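You operate a simulated robot arm through the tools that you are given. There is no shell and no other tool.

You are at the controls of a simulated two-armed robot. One attempt, no reset.

TASK
Raise the router's three aerials, then press its LINK key.
Fine: each aerial upright, all four signal lamps lit before LINK; one press; the router stays where it stands.

The check looks at the end state, three seconds after you hand in, the way a careful person would. Anything else that was tipped, shoved, dropped, spilled or broken makes it a failure.

THE ROBOT
Two 7-joint arms with two-finger parallel grippers on one trunk that stands fixed in place. Base frame: the origin is at the foot of the trunk, x ahead of it, y to its left, z up. Readings come in mm, degrees, newtons and seconds.
The left shoulder is at [70, 187, 1190], the right one opposite. With the tool pointing down near the work surface each hand reaches from about 180 to 780 mm from the base axis, measured 20 degrees to its own side. Payload 3.91 kg a hand.
The TCP of each hand is the grasp point between the finger pads, 30 mm short of the fingertips. In the tool frame z runs along the fingers and y along their closing line. The gripper opens to 110 mm. The fingers are 20 mm wide and 10 mm thick; the gripper's body (48 by 112 mm) begins 55 mm behind the TCP.
Orientation is that of the tool frame in the base frame, as a unit quaternion [x, y, z, w]. With the fingers straight down and closing along the base's y, the tool's x points along the base's -x, its y along +y and its z along -z.

THE INTERFACE
- The arms move only by the tool nudge_tool. It takes "left_deltas", "right_deltas" or both (then of equal length, played together; a hand with none holds still); each is text: rows parted by semicolons, each of 7 numbers parted by spaces: the shift along the tool's x, y, z in mm, then the turn, a rotation vector about the tool's x, y, z in degrees, then the gripper command, from -1 (fully open) to 1 (shut), values between in proportion. In form: tx ty tz ax ay az claw; .... A call has 1 to 20 rows; each row shifts and turns the commanded pose from where the row before left it, along the tool's axes as they then stand. A row lasts 0.2 s, in which the tool goes at most 50 mm and 8.6 degrees; a call with a longer step from one row to the next is refused whole, and so is a gripper value outside its range. Where a pose cannot be reached the arm comes as near as it can. A force on the tool above 40 N (or 10 N above the force at the start of the call, whichever is more), or a blocked arm, ends the call early, and 0.2 s more pass. Each finger travels about 72 mm/s and halts on what it meets, pressing with about 43 N; the grip force reading is that of the motor and also rises with nothing between the fingers. The clock runs only during rows and for 0.2 s after the last one: add rows that do not move to give the fingers time. It gives the time, the measured TCP pose, the force on the tool (base axes), the opening and the grip force at its end, in the units of the frame above (readings bear some noise), with the torque about the TCP (base axes, N m) and any sound that the robot's microphone picked up.
- Cameras (640 x 400 px; columns grow to the right, rows downward): "scene" is now at [130.9, -36, 1417.5]; the picture's right is [-0.43, -0.90, -0.00], its down [-0.53, 0.25, -0.81] and it looks along [0.73, -0.35, -0.58] (base axes); focal length 357 px, centre (320, 200). "left" rides on the left gripper at [72, -17, -103] in its tool frame; the picture's right is [0.23, 0.97, 0.00], its down [-0.76, 0.18, -0.62] and it looks along [-0.61, 0.14, 0.78] (tool axes); focal length 222 px, centre (320, 200). "right" rides on the right gripper at [72, 17, -103] in its tool frame; the picture's right is [-0.23, 0.97, 0.00], its down [-0.76, -0.18, -0.62] and it looks along [-0.61, -0.14, 0.78] (tool axes); focal length 222 px, centre (320, 200). There is no depth. A picture from a camera that has moved, and an enlarged one, comes with that camera's place and axes in the base frame and with its lens.
- capture(camera): a new picture of that camera. It takes no simulated time.
- raise_lower(by): slides the trunk up (or, below 0, down) by that many mm; the arms and the scene camera ride with it, the base frame stays. It gives what a move gives, with no picture.
- turn_head(pan, tilt): turns the head with the scene camera to pan (to the left, within 86 degrees either way) and tilt (down, from -29 to 69), counted from straight ahead of the robot. It gives what a move gives.
- zoom(camera, box): a new picture of the part [left, top, right, bottom] of that camera's present view, enlarged. It takes no simulated time.
- close_job(): hands the job in; it is judged then, once.

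Places have to be worked out from the pictures, the camera data and where the tool is seen. Open the grippers and draw the arms clear of the work before you hand the job in, unless the task says otherwise.

The tools are called after ">>>" as name(argument=value, ...) on one line, values as JSON. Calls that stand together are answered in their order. nudge_tool: Moves the arms, as the interface text tells. Its arguments: {"type":"object","properties":{"left_deltas":{"type":"string"},"right_deltas":{"type":"string"}},"required":[]} The other tools are called the same way: raise_lower (by) moves the trunk up or down; turn_head (pan, tilt) turns the head that bears the scene camera; capture (camera) takes a picture; zoom (camera, box) takes an enlarged picture of a part of a camera's view; close_job () hands the job in.

At the start:

```text
clock: 0.0
left_tcp_pos: [451.0, -76.6, 1147.9]
left_tcp_rot: [-0.001, 1.0, 0.001, 0.0]
left_contact_force: [-0.1, 0.4, -0.1]
left_ft_torque: [-0.01, -0.02, -0.04]
left_width: 110.0
left_grasp_force: 0.1
right_tcp_pos: [377.0, -507.7, 1094.2]
right_tcp_rot: [0.0, 1.0, 0.0, 0.0]
right_contact_force: [-0.7, 0.7, 0.7]
right_ft_torque: [-0.02, 0.01, 0.01]
right_width: 109.9
right_grasp_force: 0.0
trunk travel left (down, up): [-700.0, 240.0]
head pan, tilt (commanded): [-25.7, 35.7]
```

scene: 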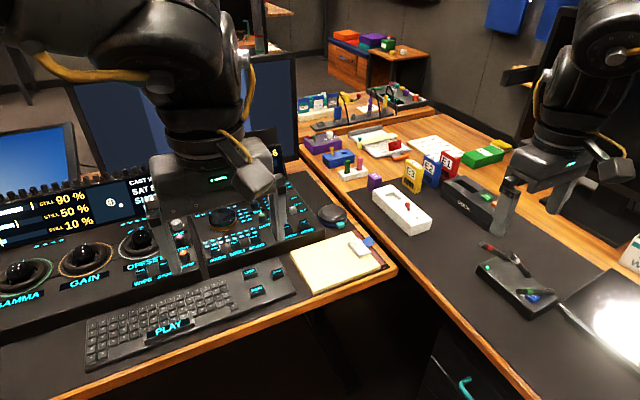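
right: 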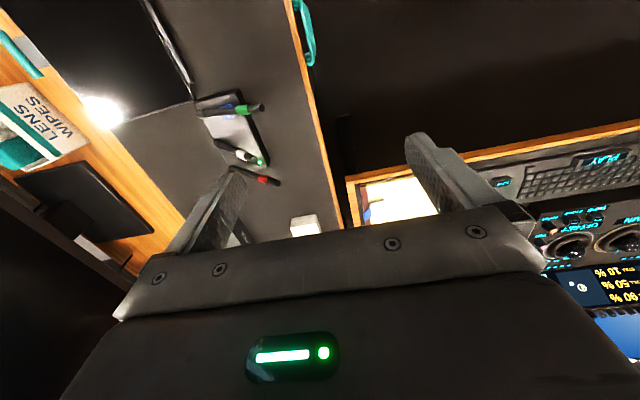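
left: 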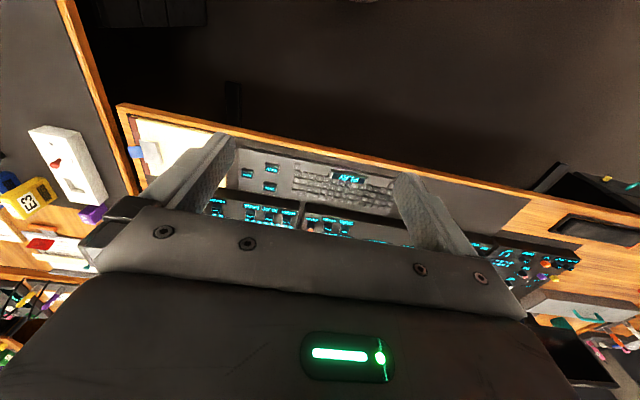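

I'll look closer at the scene first: the black box with coloured tips near (515,280) may be the router.

>>> zoom(camera="scene", box=[440, 210, 600, 330])

>>> zoom(camera="scene", box=[280, 80, 520, 240])

>>> zoom(camera="right", box=[160, 60, 340, 260])

```text
3.33 times, centred on (520, 270) of scene
camera zoom: at [130.9, -36.0, 1417.5], right [-0.43, -0.9, 0.0], down [-0.53, 0.25, -0.81], along [0.73, -0.35, -0.58], focal length 1191 px, centre (-347, -33)
```

zoom: 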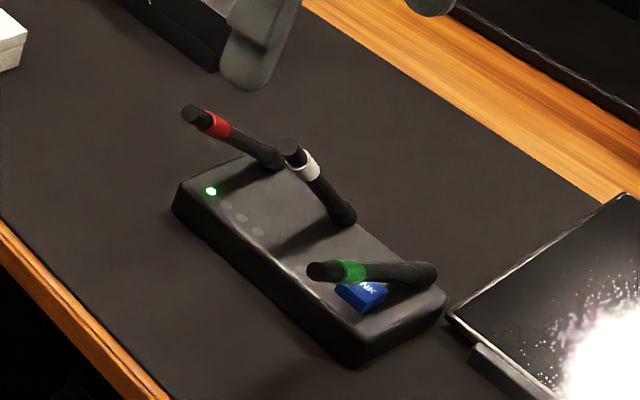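

```text
2.50 times, centred on (400, 160) of scene
camera zoom: at [130.9, -36.0, 1417.5], right [-0.43, -0.9, 0.0], down [-0.53, 0.25, -0.81], along [0.73, -0.35, -0.58], focal length 893 px, centre (120, 300)
```

zoom: 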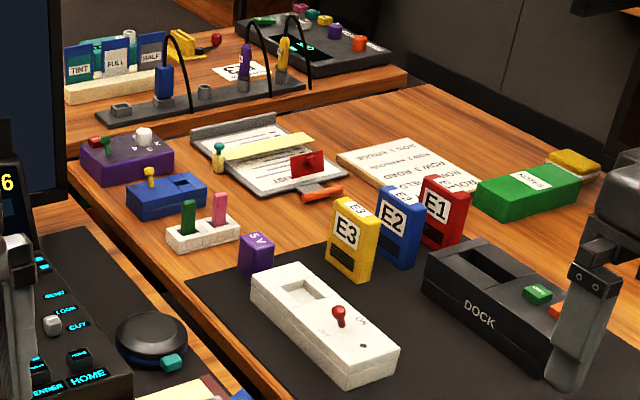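

```text
2.00 times, centred on (250, 160) of right
camera zoom: at [304.8, -492.3, 1198.6], right [0.23, 0.97, 0.0], down [0.76, -0.18, 0.62], along [0.61, -0.14, -0.78], focal length 444 px, centre (460, 280)
```

zoom: 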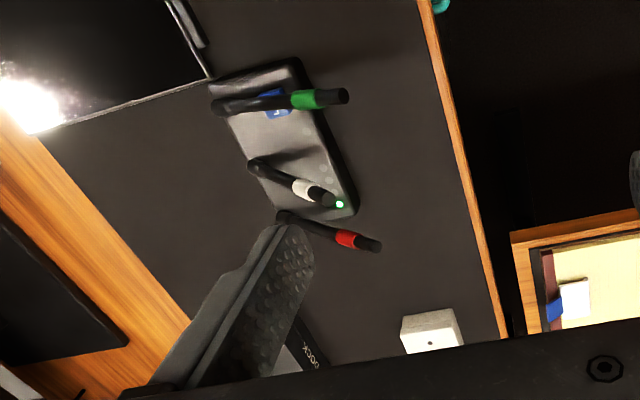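

The router is the black box with red, white and green banded aerials; from two rays I put its lit lamp at about (507, -672, 771). I'll turn the head to face it for a finer look.

>>> turn_head(pan=-56, tilt=40)

>>> capture(camera="scene")

```text
clock: 0.9
left_tcp_pos: [450.9, -76.5, 1148.3]
left_tcp_rot: [-0.001, 1.0, 0.0, 0.0]
left_contact_force: [0.0, 0.1, 0.1]
left_ft_torque: [0.0, 0.0, -0.02]
left_width: 109.7
left_grasp_force: 0.1
right_tcp_pos: [377.1, -508.4, 1094.6]
right_tcp_rot: [0.0, 1.0, 0.0, 0.0]
right_contact_force: [1.1, 0.6, -0.1]
right_ft_torque: [0.0, 0.02, 0.03]
right_width: 110.0
right_grasp_force: 0.1
trunk travel left (down, up): [-700.0, 240.0]
head pan, tilt (commanded): [-56.0, 40.0]
```

```text
taken
camera scene: at [99.6, -68.4, 1411.1], right [-0.83, -0.56, 0.0], down [-0.36, 0.53, -0.77], along [0.43, -0.63, -0.64], focal length 357 px, centre (320, 200)
```

scene: 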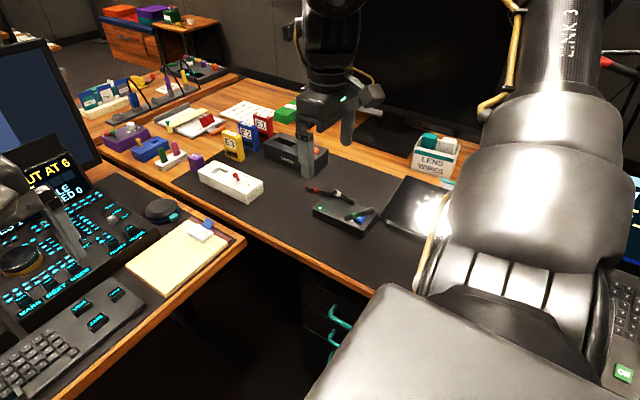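

>>> zoom(camera="scene", box=[296, 170, 392, 250])

>>> capture(camera="right")

```text
5.00 times, centred on (344, 210) of scene
camera zoom: at [99.6, -68.4, 1411.1], right [-0.83, -0.56, 0.0], down [-0.36, 0.53, -0.77], along [0.43, -0.63, -0.64], focal length 1787 px, centre (200, 150)
```

zoom: 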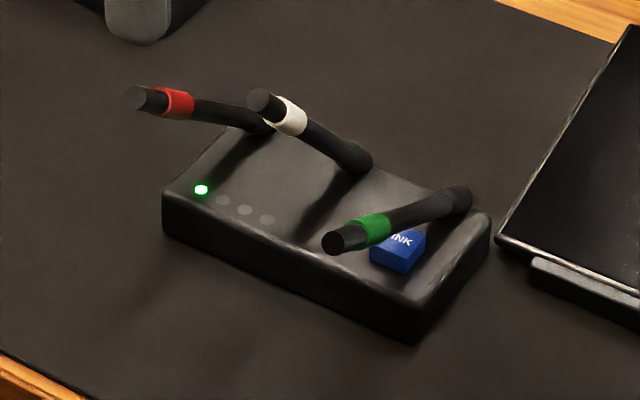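

```text
taken
camera right: at [304.8, -492.3, 1198.6], right [0.23, 0.97, 0.0], down [0.76, -0.18, 0.62], along [0.61, -0.14, -0.78], focal length 222 px, centre (320, 200)
```

right: 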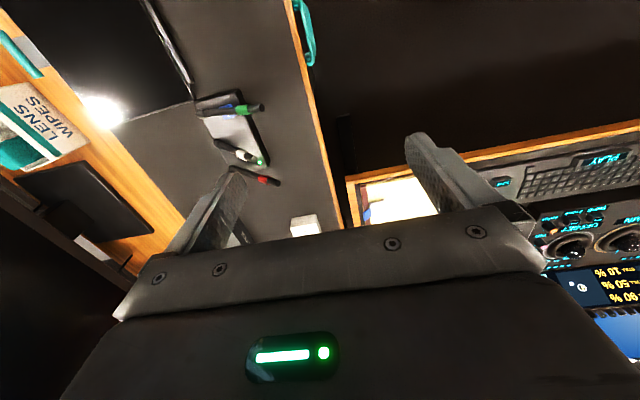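

The router spans roughly x 368–524, y −741…−661, z 742–770, with hinges along its back edge (y≈−736) and aerials leaning toward +y. I'll move the right hand to about (300, −650, 1000), so that its camera looks along +x over the router for better measurement.

>>> nudge_tool(right_deltas="15.4 -28.4 18.8 0 0 0 -1; 15.4 -28.4 18.8 0 0 0 -1; 15.4 -28.4 18.8 0 0 0 -1; 15.4 -28.4 18.8 0 0 0 -1; 15.4 -28.4 18.8 0 0 0 -1; 0 0 0 0 0 0 -1; 0 0 0 0 0 0 -1")

>>> capture(camera="right")

>>> capture(camera="scene")

```text
clock: 2.5
left_tcp_pos: [450.6, -75.5, 1149.4]
left_tcp_rot: [0.0, 1.0, 0.001, 0.0]
left_contact_force: [-0.5, -0.5, 0.6]
left_ft_torque: [0.03, -0.02, -0.04]
left_width: 110.0
left_grasp_force: 0.0
right_tcp_pos: [301.1, -651.4, 1000.3]
right_tcp_rot: [-0.001, 1.0, 0.0, 0.0]
right_contact_force: [0.9, 0.0, 0.8]
right_ft_torque: [-0.01, 0.01, 0.02]
right_width: 110.0
right_grasp_force: 0.1
trunk travel left (down, up): [-700.0, 240.0]
head pan, tilt (commanded): [-56.0, 40.0]
```

```text
taken
camera right: at [228.6, -634.5, 1104.8], right [0.23, 0.97, 0.0], down [0.76, -0.18, 0.62], along [0.61, -0.14, -0.78], focal length 222 px, centre (320, 200)
```

right: 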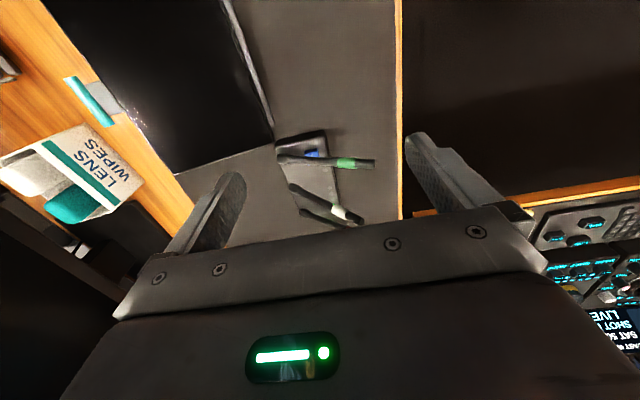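

```text
taken
camera scene: at [99.3, -68.7, 1411.0], right [-0.83, -0.56, 0.0], down [-0.36, 0.53, -0.77], along [0.43, -0.63, -0.64], focal length 357 px, centre (320, 200)
```

scene: 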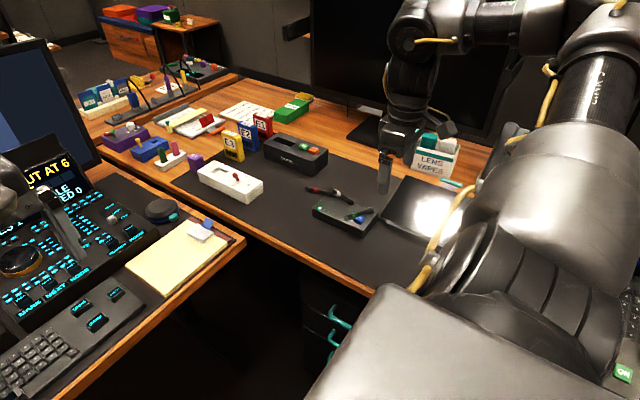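

The hand moved well. I'll zoom the right camera on the router to measure aerial tips and hinges.

>>> zoom(camera="right", box=[260, 110, 400, 240])

>>> zoom(camera="scene", box=[296, 170, 392, 250])

```text
3.08 times, centred on (330, 175) of right
camera zoom: at [228.6, -634.5, 1104.8], right [0.23, 0.97, 0.0], down [0.76, -0.18, 0.62], along [0.61, -0.14, -0.78], focal length 684 px, centre (289, 277)
```

zoom: 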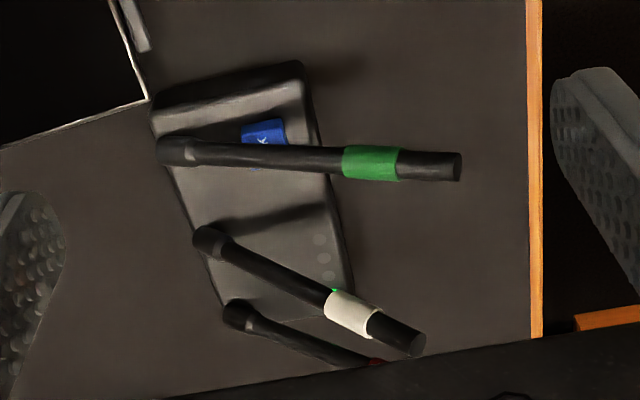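

```text
5.00 times, centred on (344, 210) of scene
camera zoom: at [99.3, -68.7, 1411.0], right [-0.83, -0.56, 0.0], down [-0.36, 0.53, -0.77], along [0.43, -0.63, -0.64], focal length 1787 px, centre (200, 150)
```

zoom: 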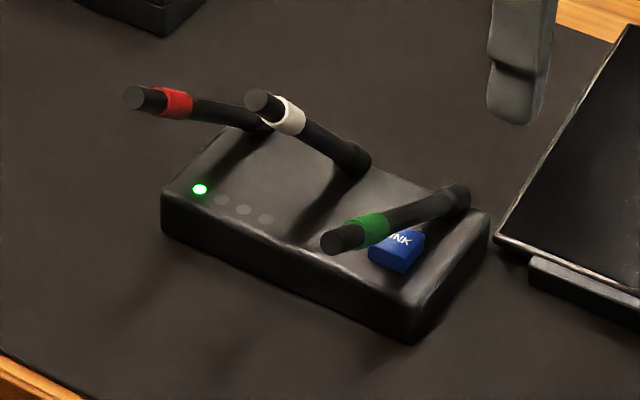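

Triangulation: hinges near x = 383/445/507, y ≈ −735, z ≈ 778, aerials ≈152 mm long (red 39°, white 47°, green 28° elevation), all tilting in the y–z plane. I'll bring the open hand over red at (507, −651, 1000), then look before descending.

>>> nudge_tool(right_deltas="-34.3 0 0 0 0 0 -1; -34.3 0 0 0 0 0 -1; -34.3 0 0 0 0 0 -1; -34.3 0 0 0 0 0 -1; -34.3 0 0 0 0 0 -1; -34.3 0 0 0 0 0 -1; 0 0 0 0 0 0 -1; 0 0 0 0 0 0 -1")

>>> capture(camera="right")

>>> capture(camera="scene")

```text
clock: 4.3
left_tcp_pos: [449.5, -76.0, 1148.7]
left_tcp_rot: [0.0, 1.0, 0.0, 0.001]
left_contact_force: [0.9, 0.2, 0.3]
left_ft_torque: [-0.02, -0.01, -0.03]
left_width: 110.0
left_grasp_force: 0.1
right_tcp_pos: [506.1, -650.5, 1000.7]
right_tcp_rot: [0.0, 1.0, 0.001, 0.0]
right_contact_force: [-0.2, 0.5, 0.7]
right_ft_torque: [0.01, 0.0, -0.03]
right_width: 109.9
right_grasp_force: 0.1
trunk travel left (down, up): [-700.0, 240.0]
head pan, tilt (commanded): [-56.0, 40.0]
```

```text
taken
camera right: at [433.9, -634.0, 1104.8], right [0.23, 0.97, 0.0], down [0.76, -0.18, 0.62], along [0.61, -0.14, -0.78], focal length 222 px, centre (320, 200)
```

right: 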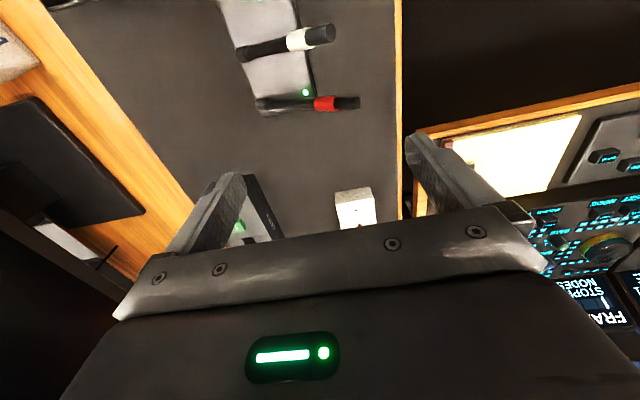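

```text
taken
camera scene: at [99.4, -68.4, 1411.1], right [-0.83, -0.56, 0.0], down [-0.36, 0.53, -0.77], along [0.43, -0.63, -0.64], focal length 357 px, centre (320, 200)
```

scene: 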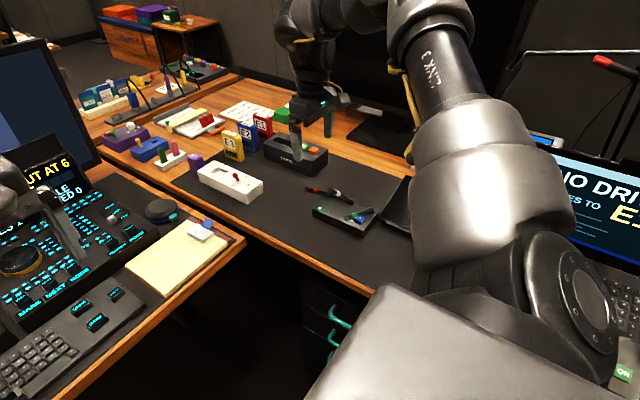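

I'll zoom in to confirm red's tip and hinge from this close viewpoint.

>>> zoom(camera="right", box=[220, 0, 380, 130])

```text
3.08 times, centred on (300, 65) of right
camera zoom: at [433.9, -634.0, 1104.8], right [0.23, 0.97, 0.0], down [0.76, -0.18, 0.62], along [0.61, -0.14, -0.78], focal length 684 px, centre (382, 615)
```

zoom: 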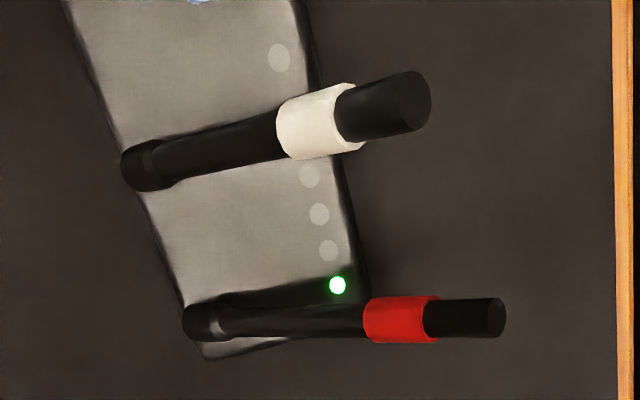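

Red's tip is ≈(505, −614, 872), and the hand is aligned at x 506. I'll descend 120 mm with fingers open, so the front finger sits just ahead of the red tip.

>>> nudge_tool(right_deltas="0 0 30 0 0 0 -1; 0 0 30 0 0 0 -1; 0 0 30 0 0 0 -1; 0 0 20 0 0 0 -1; 0 0 10 0 0 0 -1; 0 0 0 0 0 0 -1; 0 0 0 0 0 0 -1")

>>> capture(camera="right")

>>> zoom(camera="scene", box=[260, 120, 420, 250])

```text
clock: 6.0
left_tcp_pos: [450.8, -75.3, 1148.0]
left_tcp_rot: [-0.001, 1.0, 0.0, 0.0]
left_contact_force: [-0.2, 0.1, 0.1]
left_ft_torque: [-0.01, 0.01, -0.01]
left_width: 109.9
left_grasp_force: 0.1
right_tcp_pos: [506.4, -650.5, 880.2]
right_tcp_rot: [0.0, 1.0, 0.0, -0.001]
right_contact_force: [-0.1, 0.5, 0.9]
right_ft_torque: [0.0, 0.01, -0.02]
right_width: 109.8
right_grasp_force: 0.0
trunk travel left (down, up): [-700.0, 240.0]
head pan, tilt (commanded): [-56.0, 40.0]
```

```text
taken
camera right: at [433.6, -634.4, 984.0], right [0.23, 0.97, 0.0], down [0.76, -0.18, 0.62], along [0.61, -0.14, -0.78], focal length 222 px, centre (320, 200)
```

right: 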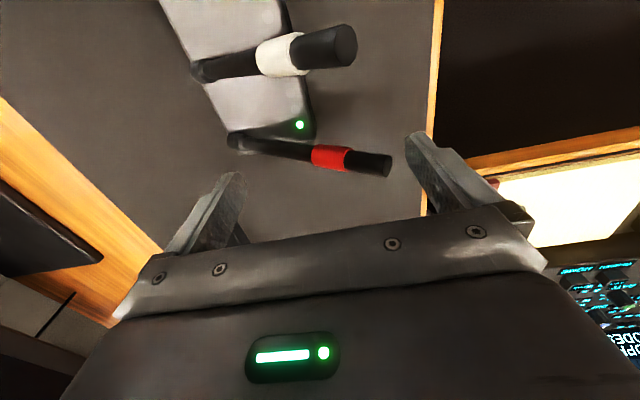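

```text
3.08 times, centred on (340, 185) of scene
camera zoom: at [99.5, -68.7, 1411.0], right [-0.83, -0.56, 0.0], down [-0.36, 0.53, -0.77], along [0.43, -0.63, -0.64], focal length 1100 px, centre (258, 246)
```

zoom: 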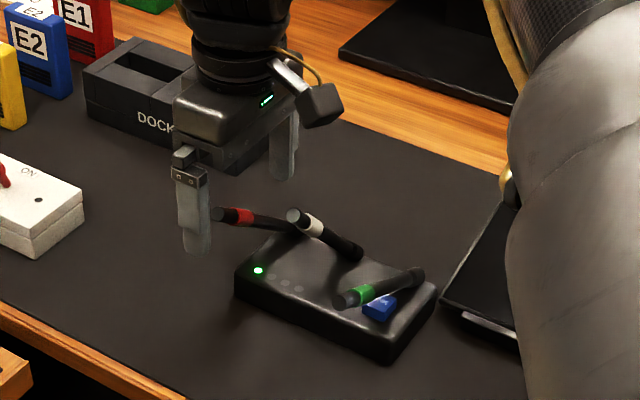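

The front finger is ~17 mm ahead of the red tip and well placed in x. I'll sweep gently in −y while rising, following the aerial's arc, and check force and router position.

>>> nudge_tool(right_deltas="0 -4 -1 0 0 0 -1; 0 -4 -1 0 0 0 -1; 0 -4 -1 0 0 0 -1; 0 -3.5 -1 0 0 0 -1; 0 -3.5 -1.5 0 0 0 -1; 0 -3.5 -2 0 0 0 -1; 0 -3.5 -2 0 0 0 -1; 0 -3.5 -2 0 0 0 -1; 0 -3.5 -2 0 0 0 -1; 0 -3.5 -2 0 0 0 -1; 0 0 0 0 0 0 -1")

>>> capture(camera="right")

>>> zoom(camera="scene", box=[296, 170, 392, 250])

```text
clock: 8.3
left_tcp_pos: [450.7, -76.6, 1148.3]
left_tcp_rot: [-0.001, 1.0, 0.0, 0.0]
left_contact_force: [-0.4, 0.7, -0.1]
left_ft_torque: [0.03, 0.05, 0.01]
left_width: 110.0
left_grasp_force: 0.1
right_tcp_pos: [506.2, -687.4, 895.6]
right_tcp_rot: [0.0, 1.0, 0.0, 0.001]
right_contact_force: [-0.4, 0.0, -0.3]
right_ft_torque: [-0.01, 0.03, -0.01]
right_width: 110.0
right_grasp_force: 0.0
trunk travel left (down, up): [-700.0, 240.0]
head pan, tilt (commanded): [-56.0, 40.0]
```

```text
taken
camera right: at [433.4, -670.7, 999.6], right [0.23, 0.97, 0.0], down [0.76, -0.18, 0.62], along [0.61, -0.14, -0.78], focal length 222 px, centre (320, 200)
```

right: 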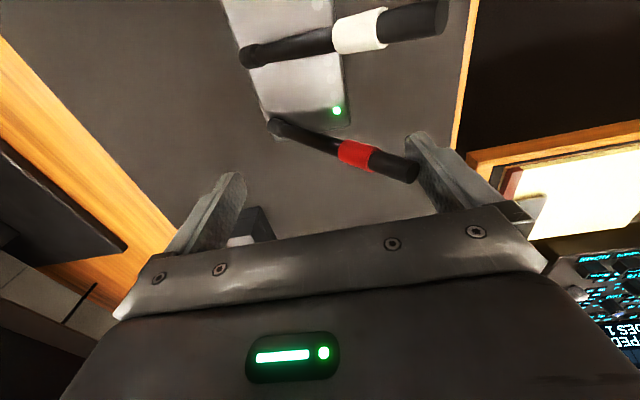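

```text
5.00 times, centred on (344, 210) of scene
camera zoom: at [99.5, -68.5, 1411.0], right [-0.83, -0.56, 0.0], down [-0.36, 0.53, -0.77], along [0.43, -0.63, -0.64], focal length 1787 px, centre (200, 150)
```

zoom: 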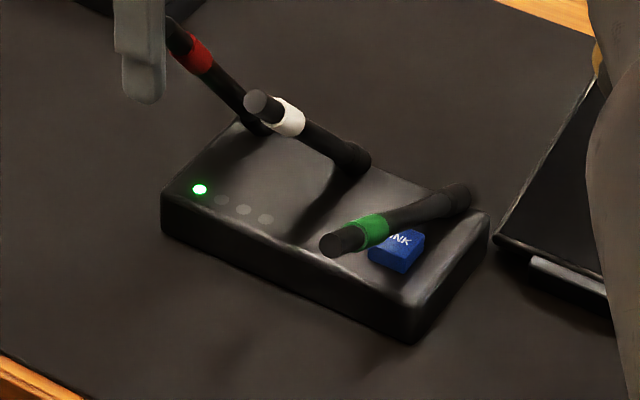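

Red is following the finger freely with negligible force and the router hasn't moved. I'll continue the arc until the hand is centred over red's hinge (y ≈ −735).

>>> nudge_tool(right_deltas="0 -4.2 -3.3 0 0 0 -1; 0 -4.2 -3.3 0 0 0 -1; 0 -4.2 -3.3 0 0 0 -1; 0 -4.2 -3.3 0 0 0 -1; 0 -4.2 -3.3 0 0 0 -1; 0 -4.4 -2.2 0 0 0 -1; 0 -4.4 -2.2 0 0 0 -1; 0 -4.4 -2.2 0 0 0 -1; 0 -4.4 -2.2 0 0 0 -1; 0 -4.4 -2.2 0 0 0 -1; 0 -4.6 -2.2 0 0 0 -1; 0 0 0 0 0 0 -1; 0 0 0 0 0 0 -1")

>>> capture(camera="right")

>>> zoom(camera="scene", box=[272, 130, 400, 250])

```text
clock: 11.2
left_tcp_pos: [450.6, -76.1, 1149.2]
left_tcp_rot: [-0.001, 1.0, 0.0, 0.0]
left_contact_force: [-0.3, 0.9, -0.6]
left_ft_torque: [-0.01, -0.02, 0.03]
left_width: 110.2
left_grasp_force: 0.0
right_tcp_pos: [505.3, -733.9, 925.2]
right_tcp_rot: [-0.002, 1.0, 0.001, 0.0]
right_contact_force: [-0.5, 0.7, 0.3]
right_ft_torque: [-0.02, -0.02, -0.01]
right_width: 109.9
right_grasp_force: 0.1
trunk travel left (down, up): [-700.0, 240.0]
head pan, tilt (commanded): [-56.0, 40.0]
```

```text
taken
camera right: at [433.5, -718.2, 1029.6], right [0.23, 0.97, 0.0], down [0.76, -0.18, 0.62], along [0.61, -0.14, -0.78], focal length 222 px, centre (320, 200)
```

right: 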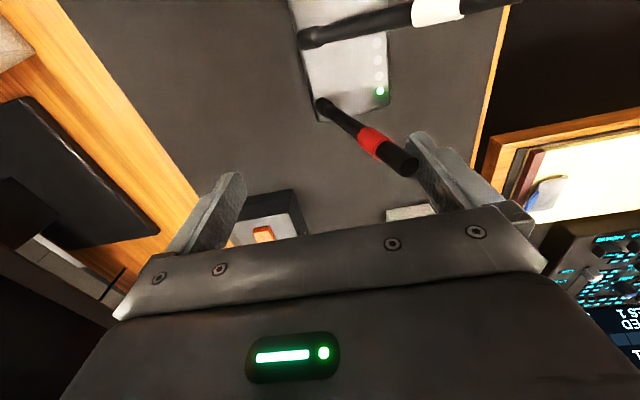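

```text
3.33 times, centred on (336, 190) of scene
camera zoom: at [99.5, -68.5, 1411.0], right [-0.83, -0.56, 0.0], down [-0.36, 0.53, -0.77], along [0.43, -0.63, -0.64], focal length 1191 px, centre (267, 233)
```

zoom: 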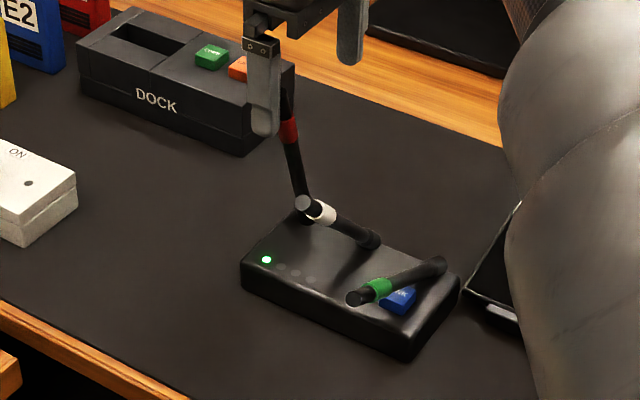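

The hand reached (505, −734, 925) without trouble. I'll zoom the right camera to pin down red's hinge y before closing to centre the aerial.

>>> zoom(camera="right", box=[280, 40, 440, 200])

```text
2.50 times, centred on (360, 120) of right
camera zoom: at [433.5, -718.2, 1029.6], right [0.23, 0.97, 0.0], down [0.76, -0.18, 0.62], along [0.61, -0.14, -0.78], focal length 555 px, centre (220, 400)
```

zoom: 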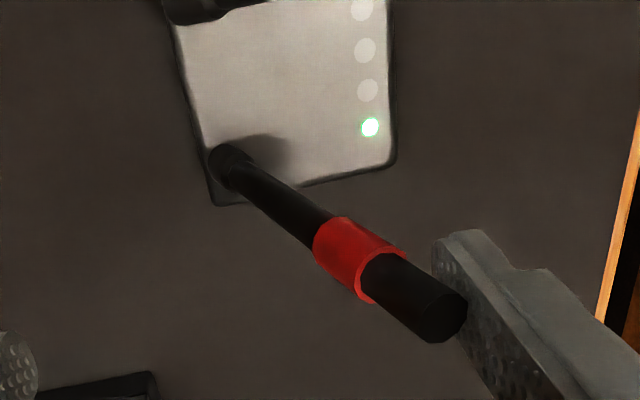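

My estimates put red's hinge within a few mm of the hand's centre line. I'll close the fingers slowly so they bring the aerial to the centre, then look at the lamps.

>>> nudge_tool(right_deltas="0 0 0 0 0 0 -0.85; 0 0 0 0 0 0 -0.7; 0 0 0 0 0 0 -0.55; 0 0 0 0 0 0 -0.4; 0 0 0 0 0 0 -0.25; 0 0 0 0 0 0 -0.1; 0 0 0 0 0 0 0.05; 0 0 0 0 0 0 0.2; 0 0 0 0 0 0 0.35; 0 0 0 0 0 0 0.5; 0 0 0 0 0 0 0.6; 0 0 0 0 0 0 0.7; 0 0 0 0 0 0 0.7; 0 0 0 0 0 0 0.7")

>>> capture(camera="right")

>>> zoom(camera="scene", box=[272, 130, 400, 250])

```text
clock: 14.2
left_tcp_pos: [450.4, -77.2, 1148.5]
left_tcp_rot: [-0.002, 1.0, 0.0, 0.0]
left_contact_force: [-0.1, 0.6, -0.7]
left_ft_torque: [-0.02, 0.0, -0.01]
left_width: 110.1
left_grasp_force: 0.0
right_tcp_pos: [506.1, -734.5, 925.0]
right_tcp_rot: [-0.002, 1.0, 0.0, 0.0]
right_contact_force: [0.2, 1.3, -0.7]
right_ft_torque: [0.04, 0.01, 0.0]
right_width: 16.9
right_grasp_force: 0.5
trunk travel left (down, up): [-700.0, 240.0]
head pan, tilt (commanded): [-56.0, 40.0]
```

```text
taken
camera right: at [433.5, -717.9, 1029.7], right [0.23, 0.97, 0.0], down [0.76, -0.18, 0.62], along [0.61, -0.14, -0.78], focal length 222 px, centre (320, 200)
```

right: 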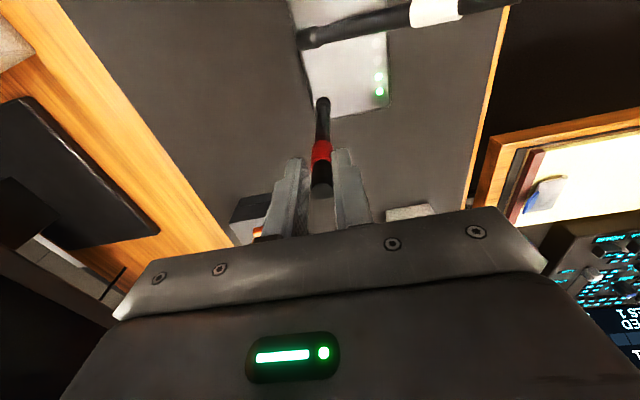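

```text
3.33 times, centred on (336, 190) of scene
camera zoom: at [99.5, -68.3, 1411.1], right [-0.83, -0.56, 0.0], down [-0.36, 0.53, -0.77], along [0.43, -0.63, -0.64], focal length 1191 px, centre (267, 233)
```

zoom: 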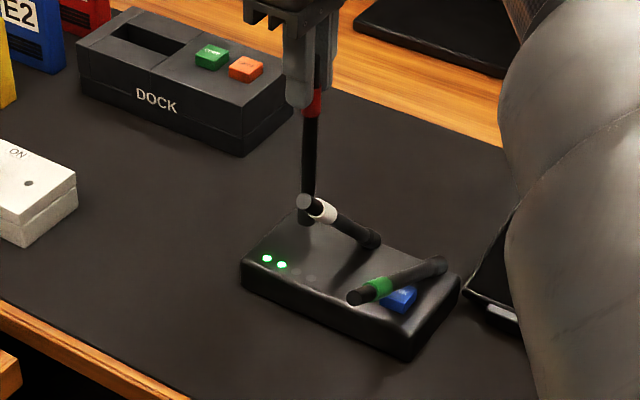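

The second lamp lit — red is near upright. I'll zoom to measure its remaining tilt.

>>> zoom(camera="right", box=[260, 60, 420, 220])

>>> zoom(camera="scene", box=[320, 140, 384, 220])

```text
2.50 times, centred on (340, 140) of right
camera zoom: at [433.5, -717.9, 1029.7], right [0.23, 0.97, 0.0], down [0.76, -0.18, 0.62], along [0.61, -0.14, -0.78], focal length 555 px, centre (270, 350)
```

zoom: 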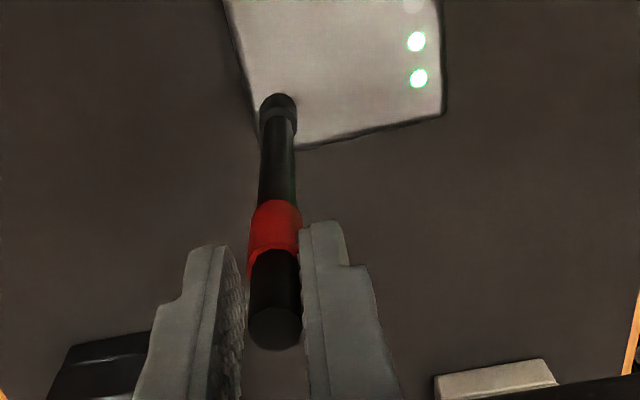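

```text
5.00 times, centred on (352, 180) of scene
camera zoom: at [99.5, -68.3, 1411.1], right [-0.83, -0.56, 0.0], down [-0.36, 0.53, -0.77], along [0.43, -0.63, -0.64], focal length 1787 px, centre (160, 300)
```

zoom: 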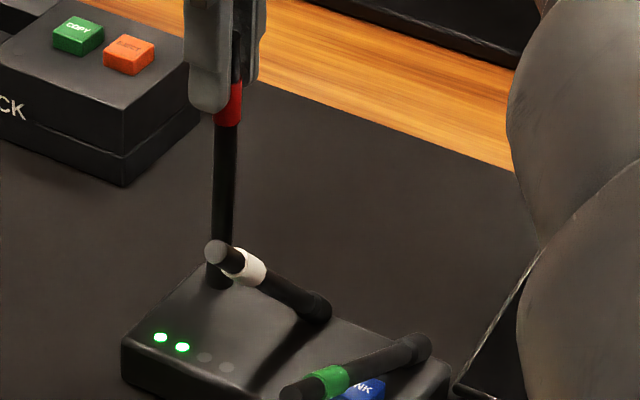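

The tip line versus the vertical vanishing point shows red leaning about 1.5–2° backward (−y) past vertical. I'll shift +6 mm in y and narrow the fingers to trim it.

>>> nudge_tool(right_deltas="0 1.5 0 0 0 0 0.7; 0 1.5 0 0 0 0 0.7; 0 1.5 0 0 0 0 0.74; 0 1.5 0 0 0 0 0.77; 0 0 0 0 0 0 0.79; 0 0 0 0 0 0 0.79; 0 0 0 0 0 0 0.79")

>>> zoom(camera="right", box=[260, 60, 420, 220])

>>> zoom(camera="scene", box=[320, 140, 384, 220])

```text
clock: 15.8
left_tcp_pos: [451.7, -75.7, 1149.4]
left_tcp_rot: [-0.001, 1.0, 0.0, 0.0]
left_contact_force: [-0.5, -0.4, -0.7]
left_ft_torque: [-0.01, 0.02, -0.02]
left_width: 110.0
left_grasp_force: 0.1
right_tcp_pos: [506.0, -728.9, 925.6]
right_tcp_rot: [-0.001, 1.0, 0.0, 0.0]
right_contact_force: [-0.6, 0.4, 0.3]
right_ft_torque: [0.02, 0.01, -0.04]
right_width: 11.8
right_grasp_force: 0.7
trunk travel left (down, up): [-700.0, 240.0]
head pan, tilt (commanded): [-56.0, 40.0]
```

```text
2.50 times, centred on (340, 140) of right
camera zoom: at [433.9, -712.5, 1029.5], right [0.23, 0.97, 0.0], down [0.76, -0.18, 0.62], along [0.61, -0.14, -0.78], focal length 555 px, centre (270, 350)
```

zoom: 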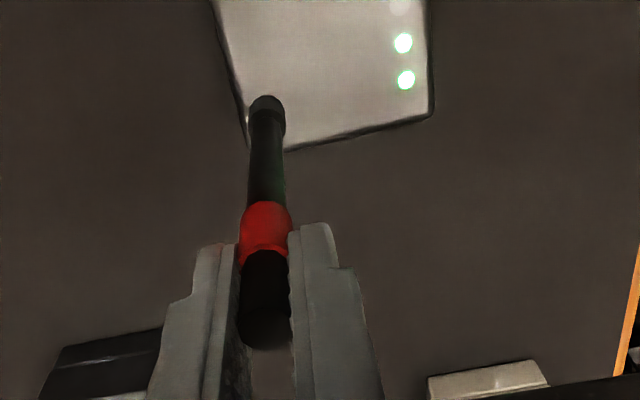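

```text
5.00 times, centred on (352, 180) of scene
camera zoom: at [99.5, -68.6, 1411.0], right [-0.83, -0.56, 0.0], down [-0.36, 0.53, -0.77], along [0.43, -0.63, -0.64], focal length 1787 px, centre (160, 300)
```

zoom: 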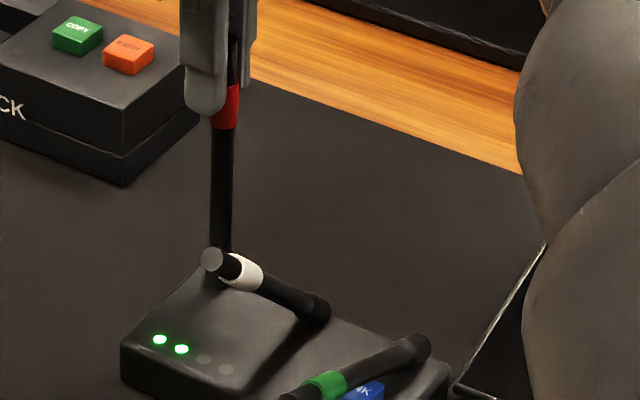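

The white tip also shifted by ~5 mm in this view, suggesting red is held by a detent and my last trim is tipping the router slightly forward. I'll open the fingers slowly to let it settle back, then compare.

>>> nudge_tool(right_deltas="0 0 0 0 0 0 0.75; 0 0 0 0 0 0 0.71; 0 0 0 0 0 0 0.67; 0 0 0 0 0 0 0.63; 0 0 0 0 0 0 0.59; 0 0 0 0 0 0 0.55; 0 0 0 0 0 0 0.5; 0 0 0 0 0 0 0.45; 0 0 0 0 0 0 0.4; 0 0 0 0 0 0 0.3; 0 0 0 0 0 0 0.3")

>>> zoom(camera="right", box=[260, 60, 420, 220])

>>> zoom(camera="scene", box=[320, 140, 384, 220])

>>> zoom(camera="scene", box=[296, 170, 392, 250])

```text
clock: 18.1
left_tcp_pos: [451.4, -75.8, 1148.3]
left_tcp_rot: [-0.001, 1.0, 0.0, 0.0]
left_contact_force: [0.1, -0.1, 0.7]
left_ft_torque: [0.01, 0.01, -0.01]
left_width: 110.0
left_grasp_force: 0.0
right_tcp_pos: [506.1, -727.6, 925.3]
right_tcp_rot: [0.0, 1.0, 0.001, 0.0]
right_contact_force: [-0.3, -0.7, 0.0]
right_ft_torque: [0.01, -0.01, 0.01]
right_width: 38.4
right_grasp_force: 0.0
trunk travel left (down, up): [-700.0, 240.0]
head pan, tilt (commanded): [-56.0, 40.0]
```

```text
2.50 times, centred on (340, 140) of right
camera zoom: at [434.0, -712.4, 1029.6], right [0.23, 0.97, 0.0], down [0.76, -0.18, 0.62], along [0.61, -0.14, -0.78], focal length 555 px, centre (270, 350)
```

zoom: 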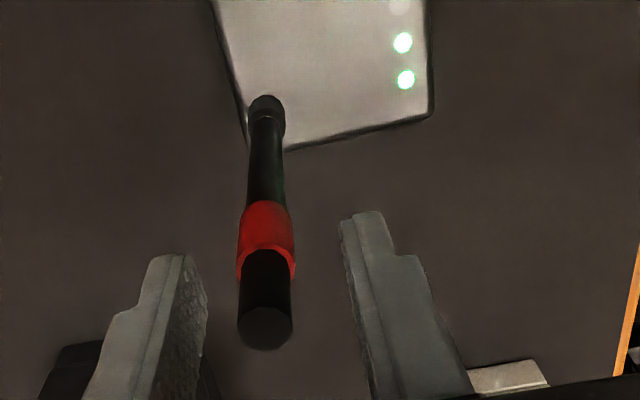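

```text
5.00 times, centred on (352, 180) of scene
camera zoom: at [99.5, -68.5, 1411.0], right [-0.83, -0.56, 0.0], down [-0.36, 0.53, -0.77], along [0.43, -0.63, -0.64], focal length 1787 px, centre (160, 300)
```

zoom: 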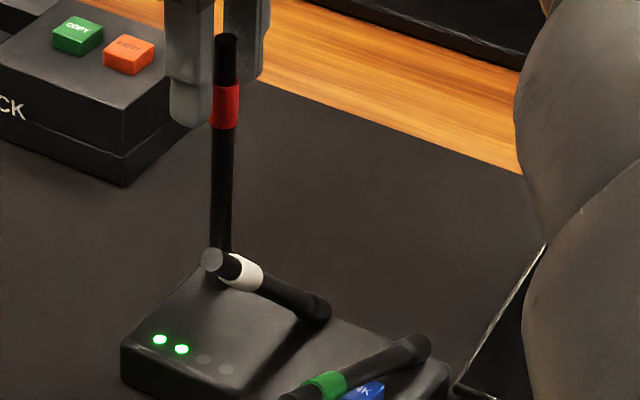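

```text
5.00 times, centred on (344, 210) of scene
camera zoom: at [99.5, -68.5, 1411.0], right [-0.83, -0.56, 0.0], down [-0.36, 0.53, -0.77], along [0.43, -0.63, -0.64], focal length 1787 px, centre (200, 150)
```

zoom: 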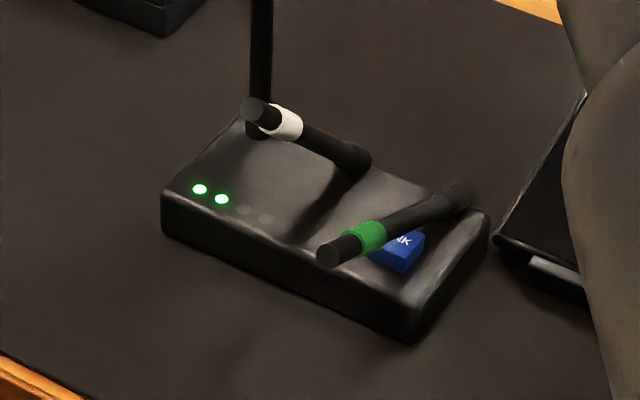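

Red now reads upright within ~0.3° and its lamp is lit; the router outline is unchanged, though white and green sagged about 2°. I'll lift straight off red, then move over white at (444.5, −655, 1000) with the hand open.

>>> nudge_tool(right_deltas="0 0 -15 0 0 0 0.3; 0 0 -25 0 0 0 0.2; 0 0 -25 0 0 0 0.0; 0 0 -12 0 0 0 -0.4; 15.4 18.3 0 0 0 0 -0.8; 15.4 18.3 0 0 0 0 -1; 15.4 18.3 0 0 0 0 -1; 15.4 18.3 0 0 0 0 -1; 0 0 0 0 0 0 -1; 0 0 0 0 0 0 -1")

>>> capture(camera="right")

>>> zoom(camera="scene", box=[272, 130, 400, 250])

>>> zoom(camera="scene", box=[296, 170, 392, 250])

```text
clock: 20.4
left_tcp_pos: [450.2, -75.8, 1150.3]
left_tcp_rot: [-0.001, 1.0, 0.001, 0.0]
left_contact_force: [0.5, 0.8, -0.4]
left_ft_torque: [-0.01, -0.02, 0.03]
left_width: 109.7
left_grasp_force: 0.0
right_tcp_pos: [444.2, -656.4, 1003.6]
right_tcp_rot: [0.0, 1.0, 0.001, 0.0]
right_contact_force: [-0.1, 0.2, 0.1]
right_ft_torque: [-0.01, -0.03, 0.01]
right_width: 110.2
right_grasp_force: 0.0
trunk travel left (down, up): [-700.0, 240.0]
head pan, tilt (commanded): [-56.0, 40.0]
```

```text
taken
camera right: at [371.5, -639.9, 1106.9], right [0.23, 0.97, 0.0], down [0.76, -0.18, 0.62], along [0.61, -0.14, -0.78], focal length 222 px, centre (320, 200)
```

right: 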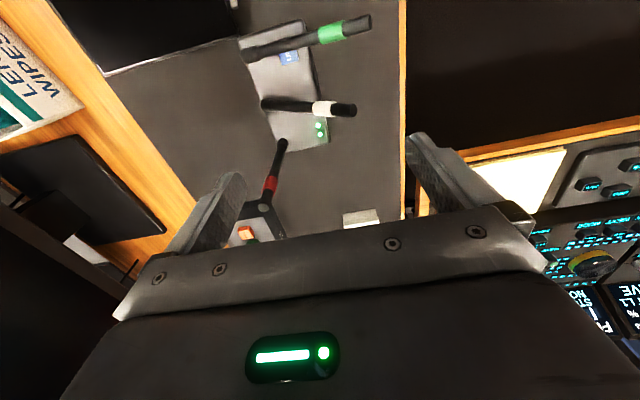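

```text
3.33 times, centred on (336, 190) of scene
camera zoom: at [99.5, -68.6, 1411.0], right [-0.83, -0.56, 0.0], down [-0.36, 0.53, -0.77], along [0.43, -0.63, -0.64], focal length 1191 px, centre (267, 233)
```

zoom: 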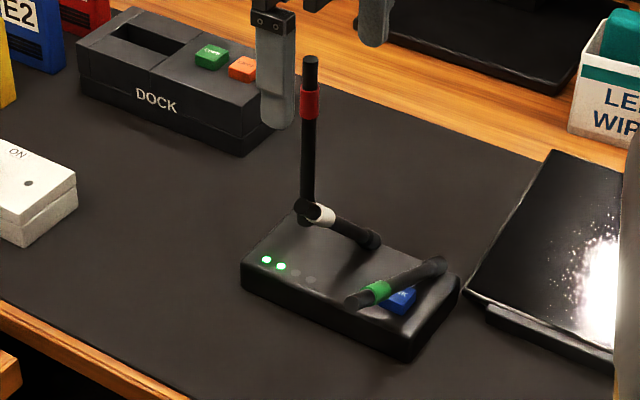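

```text
5.00 times, centred on (344, 210) of scene
camera zoom: at [99.5, -68.6, 1411.0], right [-0.83, -0.56, 0.0], down [-0.36, 0.53, -0.77], along [0.43, -0.63, -0.64], focal length 1787 px, centre (200, 150)
```

zoom: 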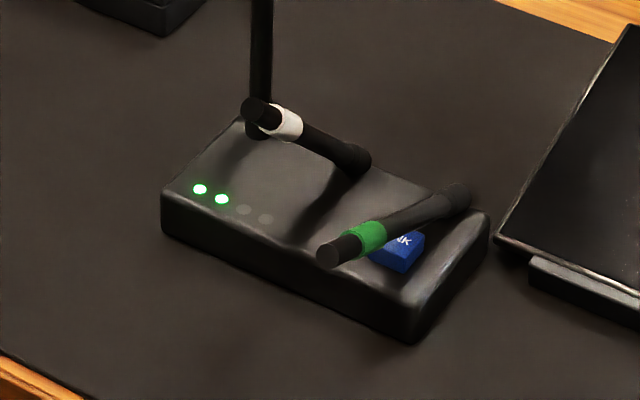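

Red stays upright on its own, and the router is unmoved. White's tip is ≈(442, −626, 885); I'll descend to z ≈ 892 with the front finger ~25 mm ahead of it, and then sweep along its arc.

>>> nudge_tool(right_deltas="1.5 0 30 0 0 0 -1; 0 0 30 0 0 0 -1; 0 0 30 0 0 0 -1; 0 0 15 0 0 0 -1; 0 0 6 0 0 0 -1; 0 0 0 0 0 0 -1; 0 0 0 0 0 0 -1")

>>> capture(camera="right")

>>> zoom(camera="scene", box=[272, 130, 400, 250])

```text
clock: 21.9
left_tcp_pos: [450.8, -75.3, 1147.7]
left_tcp_rot: [0.0, 1.0, 0.001, 0.0]
left_contact_force: [0.1, -0.4, -0.1]
left_ft_torque: [0.0, -0.02, 0.0]
left_width: 110.3
left_grasp_force: 0.1
right_tcp_pos: [442.3, -655.4, 891.1]
right_tcp_rot: [0.001, 1.0, 0.001, 0.0]
right_contact_force: [-0.2, -0.3, 0.2]
right_ft_torque: [-0.02, 0.02, -0.01]
right_width: 109.8
right_grasp_force: 0.0
trunk travel left (down, up): [-700.0, 240.0]
head pan, tilt (commanded): [-56.0, 40.0]
```

```text
taken
camera right: at [370.3, -639.4, 995.0], right [0.23, 0.97, 0.0], down [0.76, -0.18, 0.62], along [0.61, -0.14, -0.78], focal length 222 px, centre (320, 200)
```

right: 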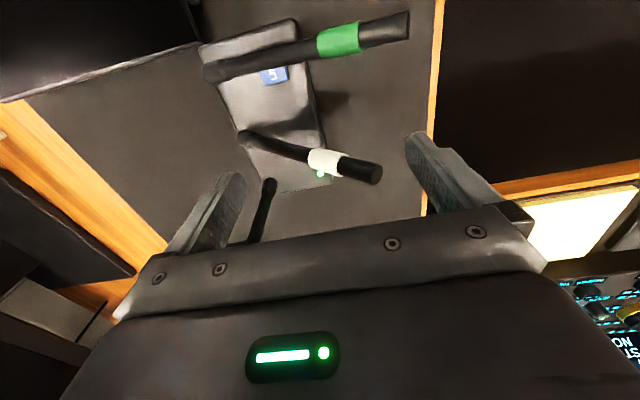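

```text
3.33 times, centred on (336, 190) of scene
camera zoom: at [99.5, -68.6, 1411.0], right [-0.83, -0.56, 0.0], down [-0.36, 0.53, -0.77], along [0.43, -0.63, -0.64], focal length 1191 px, centre (267, 233)
```

zoom: 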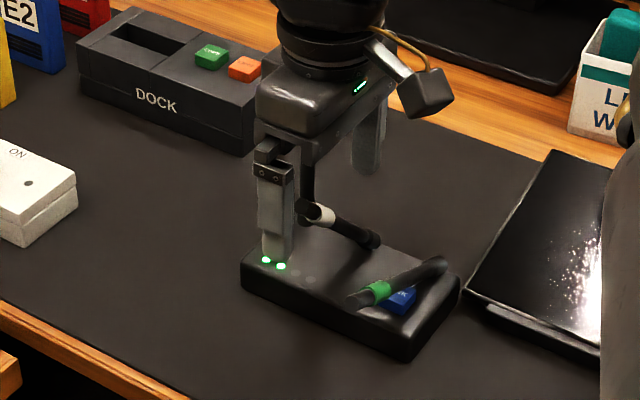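

Placement is good: tip ≈(444, −624, 885) between the fingers, and red is clear of the hand. I'll sweep white up along its arc to y ≈ −729.

>>> nudge_tool(right_deltas="0 -4.2 -0.5 0 0 0 -1; 0 -4.2 -0.5 0 0 0 -1; 0 -4.2 -0.5 0 0 0 -1; 0 -4.2 -0.5 0 0 0 -1; 0 -4.1 -2.4 0 0 0 -1; 0 -4.1 -2.4 0 0 0 -1; 0 -4.1 -2.4 0 0 0 -1; 0 -4.1 -2.4 0 0 0 -1; 0 -4.1 -2.4 0 0 0 -1; 0 -4.5 -2.8 0 0 0 -1; 0 -4.5 -2.8 0 0 0 -1; 0 -4.5 -2.8 0 0 0 -1; 0 -4.5 -2.8 0 0 0 -1; 0 -4.5 -2.8 0 0 0 -1; 0 -4.6 -2 0 0 0 -1; 0 -4.6 -2 0 0 0 -1; 0 -4.6 -2 0 0 0 -1; 0 0 0 0 0 0 -1; 0 0 0 0 0 0 -1")

>>> capture(camera="right")

>>> zoom(camera="scene", box=[272, 130, 400, 250])

```text
clock: 25.9
left_tcp_pos: [451.4, -74.9, 1148.3]
left_tcp_rot: [0.0, 1.0, -0.001, 0.001]
left_contact_force: [-0.2, -0.1, -0.2]
left_ft_torque: [-0.04, 0.03, 0.04]
left_width: 109.7
left_grasp_force: 0.1
right_tcp_pos: [443.6, -729.3, 925.7]
right_tcp_rot: [0.0, 1.0, 0.001, 0.0]
right_contact_force: [0.2, -0.2, -0.2]
right_ft_torque: [0.0, 0.03, 0.01]
right_width: 110.0
right_grasp_force: 0.0
trunk travel left (down, up): [-700.0, 240.0]
head pan, tilt (commanded): [-56.0, 40.0]
```

```text
taken
camera right: at [370.7, -712.8, 1029.5], right [0.23, 0.97, 0.0], down [0.76, -0.18, 0.62], along [0.61, -0.14, -0.78], focal length 222 px, centre (320, 200)
```

right: 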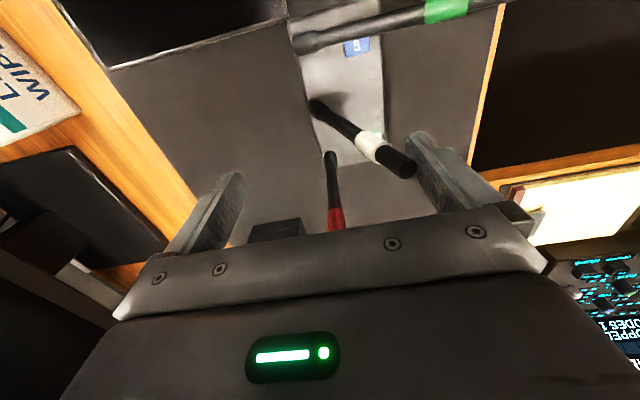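

```text
3.33 times, centred on (336, 190) of scene
camera zoom: at [99.5, -68.5, 1411.0], right [-0.83, -0.56, 0.0], down [-0.36, 0.53, -0.77], along [0.43, -0.63, -0.64], focal length 1191 px, centre (267, 233)
```

zoom: 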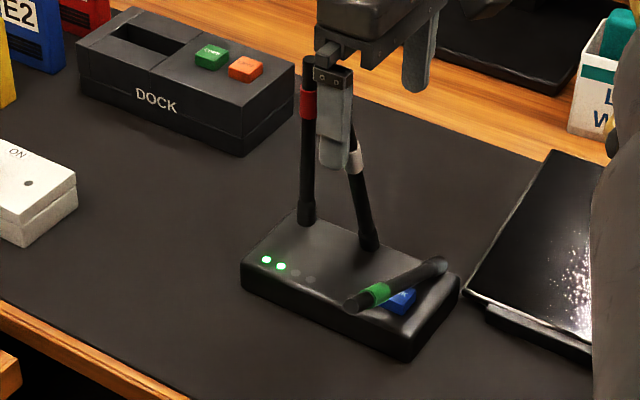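

White follows cleanly, and red is still upright. I'll close slowly to centre white.

>>> nudge_tool(right_deltas="0 0 0 0 0 0 -0.85; 0 0 0 0 0 0 -0.7; 0 0 0 0 0 0 -0.55; 0 0 0 0 0 0 -0.4; 0 0 0 0 0 0 -0.25; 0 0 0 0 0 0 -0.1; 0 0 0 0 0 0 0.05; 0 0 0 0 0 0 0.2; 0 0 0 0 0 0 0.35; 0 0 0 0 0 0 0.5; 0 0 0 0 0 0 0.6; 0 0 0 0 0 0 0.68; 0 0 0 0 0 0 0.72; 0 0 0 0 0 0 0.75; 0 0 0 0 0 0 0.75")

>>> zoom(camera="right", box=[260, 60, 420, 220])

>>> zoom(camera="scene", box=[320, 140, 384, 220])

>>> zoom(camera="scene", box=[296, 170, 392, 250])

```text
clock: 29.1
left_tcp_pos: [450.9, -74.2, 1149.2]
left_tcp_rot: [-0.001, 1.0, 0.001, 0.0]
left_contact_force: [-0.6, 0.0, -0.1]
left_ft_torque: [0.0, 0.02, 0.0]
left_width: 110.1
left_grasp_force: 0.1
right_tcp_pos: [442.8, -728.8, 926.4]
right_tcp_rot: [0.0, 1.0, 0.001, -0.001]
right_contact_force: [-0.3, 0.9, 0.3]
right_ft_torque: [-0.01, 0.0, -0.02]
right_width: 13.6
right_grasp_force: 0.0
trunk travel left (down, up): [-700.0, 240.0]
head pan, tilt (commanded): [-56.0, 40.0]
```

```text
2.50 times, centred on (340, 140) of right
camera zoom: at [370.8, -712.7, 1029.5], right [0.23, 0.97, 0.0], down [0.76, -0.18, 0.62], along [0.61, -0.14, -0.78], focal length 555 px, centre (270, 350)
```

zoom: 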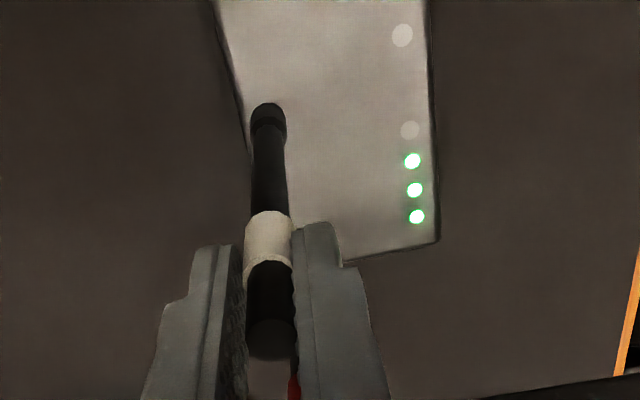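

```text
5.00 times, centred on (352, 180) of scene
camera zoom: at [99.5, -68.5, 1411.0], right [-0.83, -0.56, 0.0], down [-0.36, 0.53, -0.77], along [0.43, -0.63, -0.64], focal length 1787 px, centre (160, 300)
```

zoom: 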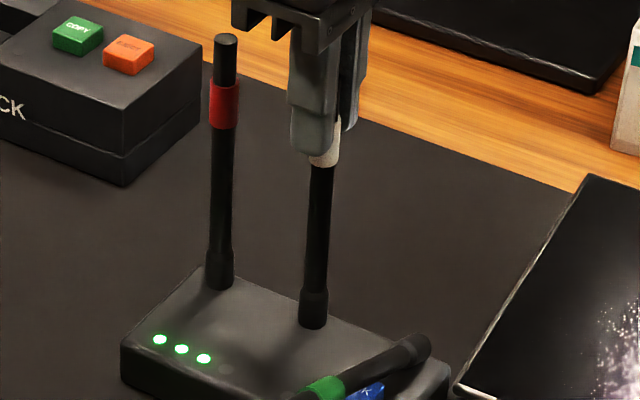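

```text
5.00 times, centred on (344, 210) of scene
camera zoom: at [99.5, -68.5, 1411.0], right [-0.83, -0.56, 0.0], down [-0.36, 0.53, -0.77], along [0.43, -0.63, -0.64], focal length 1787 px, centre (200, 150)
```

zoom: 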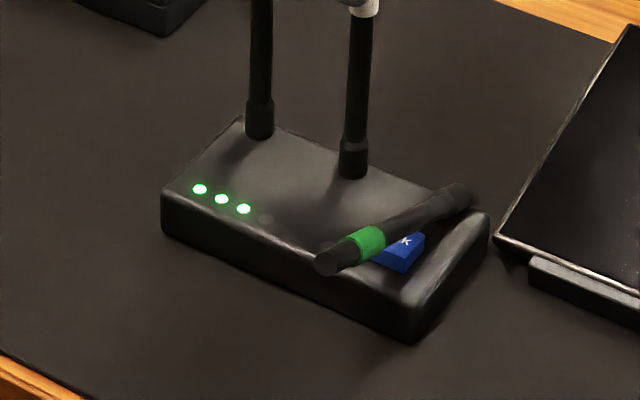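

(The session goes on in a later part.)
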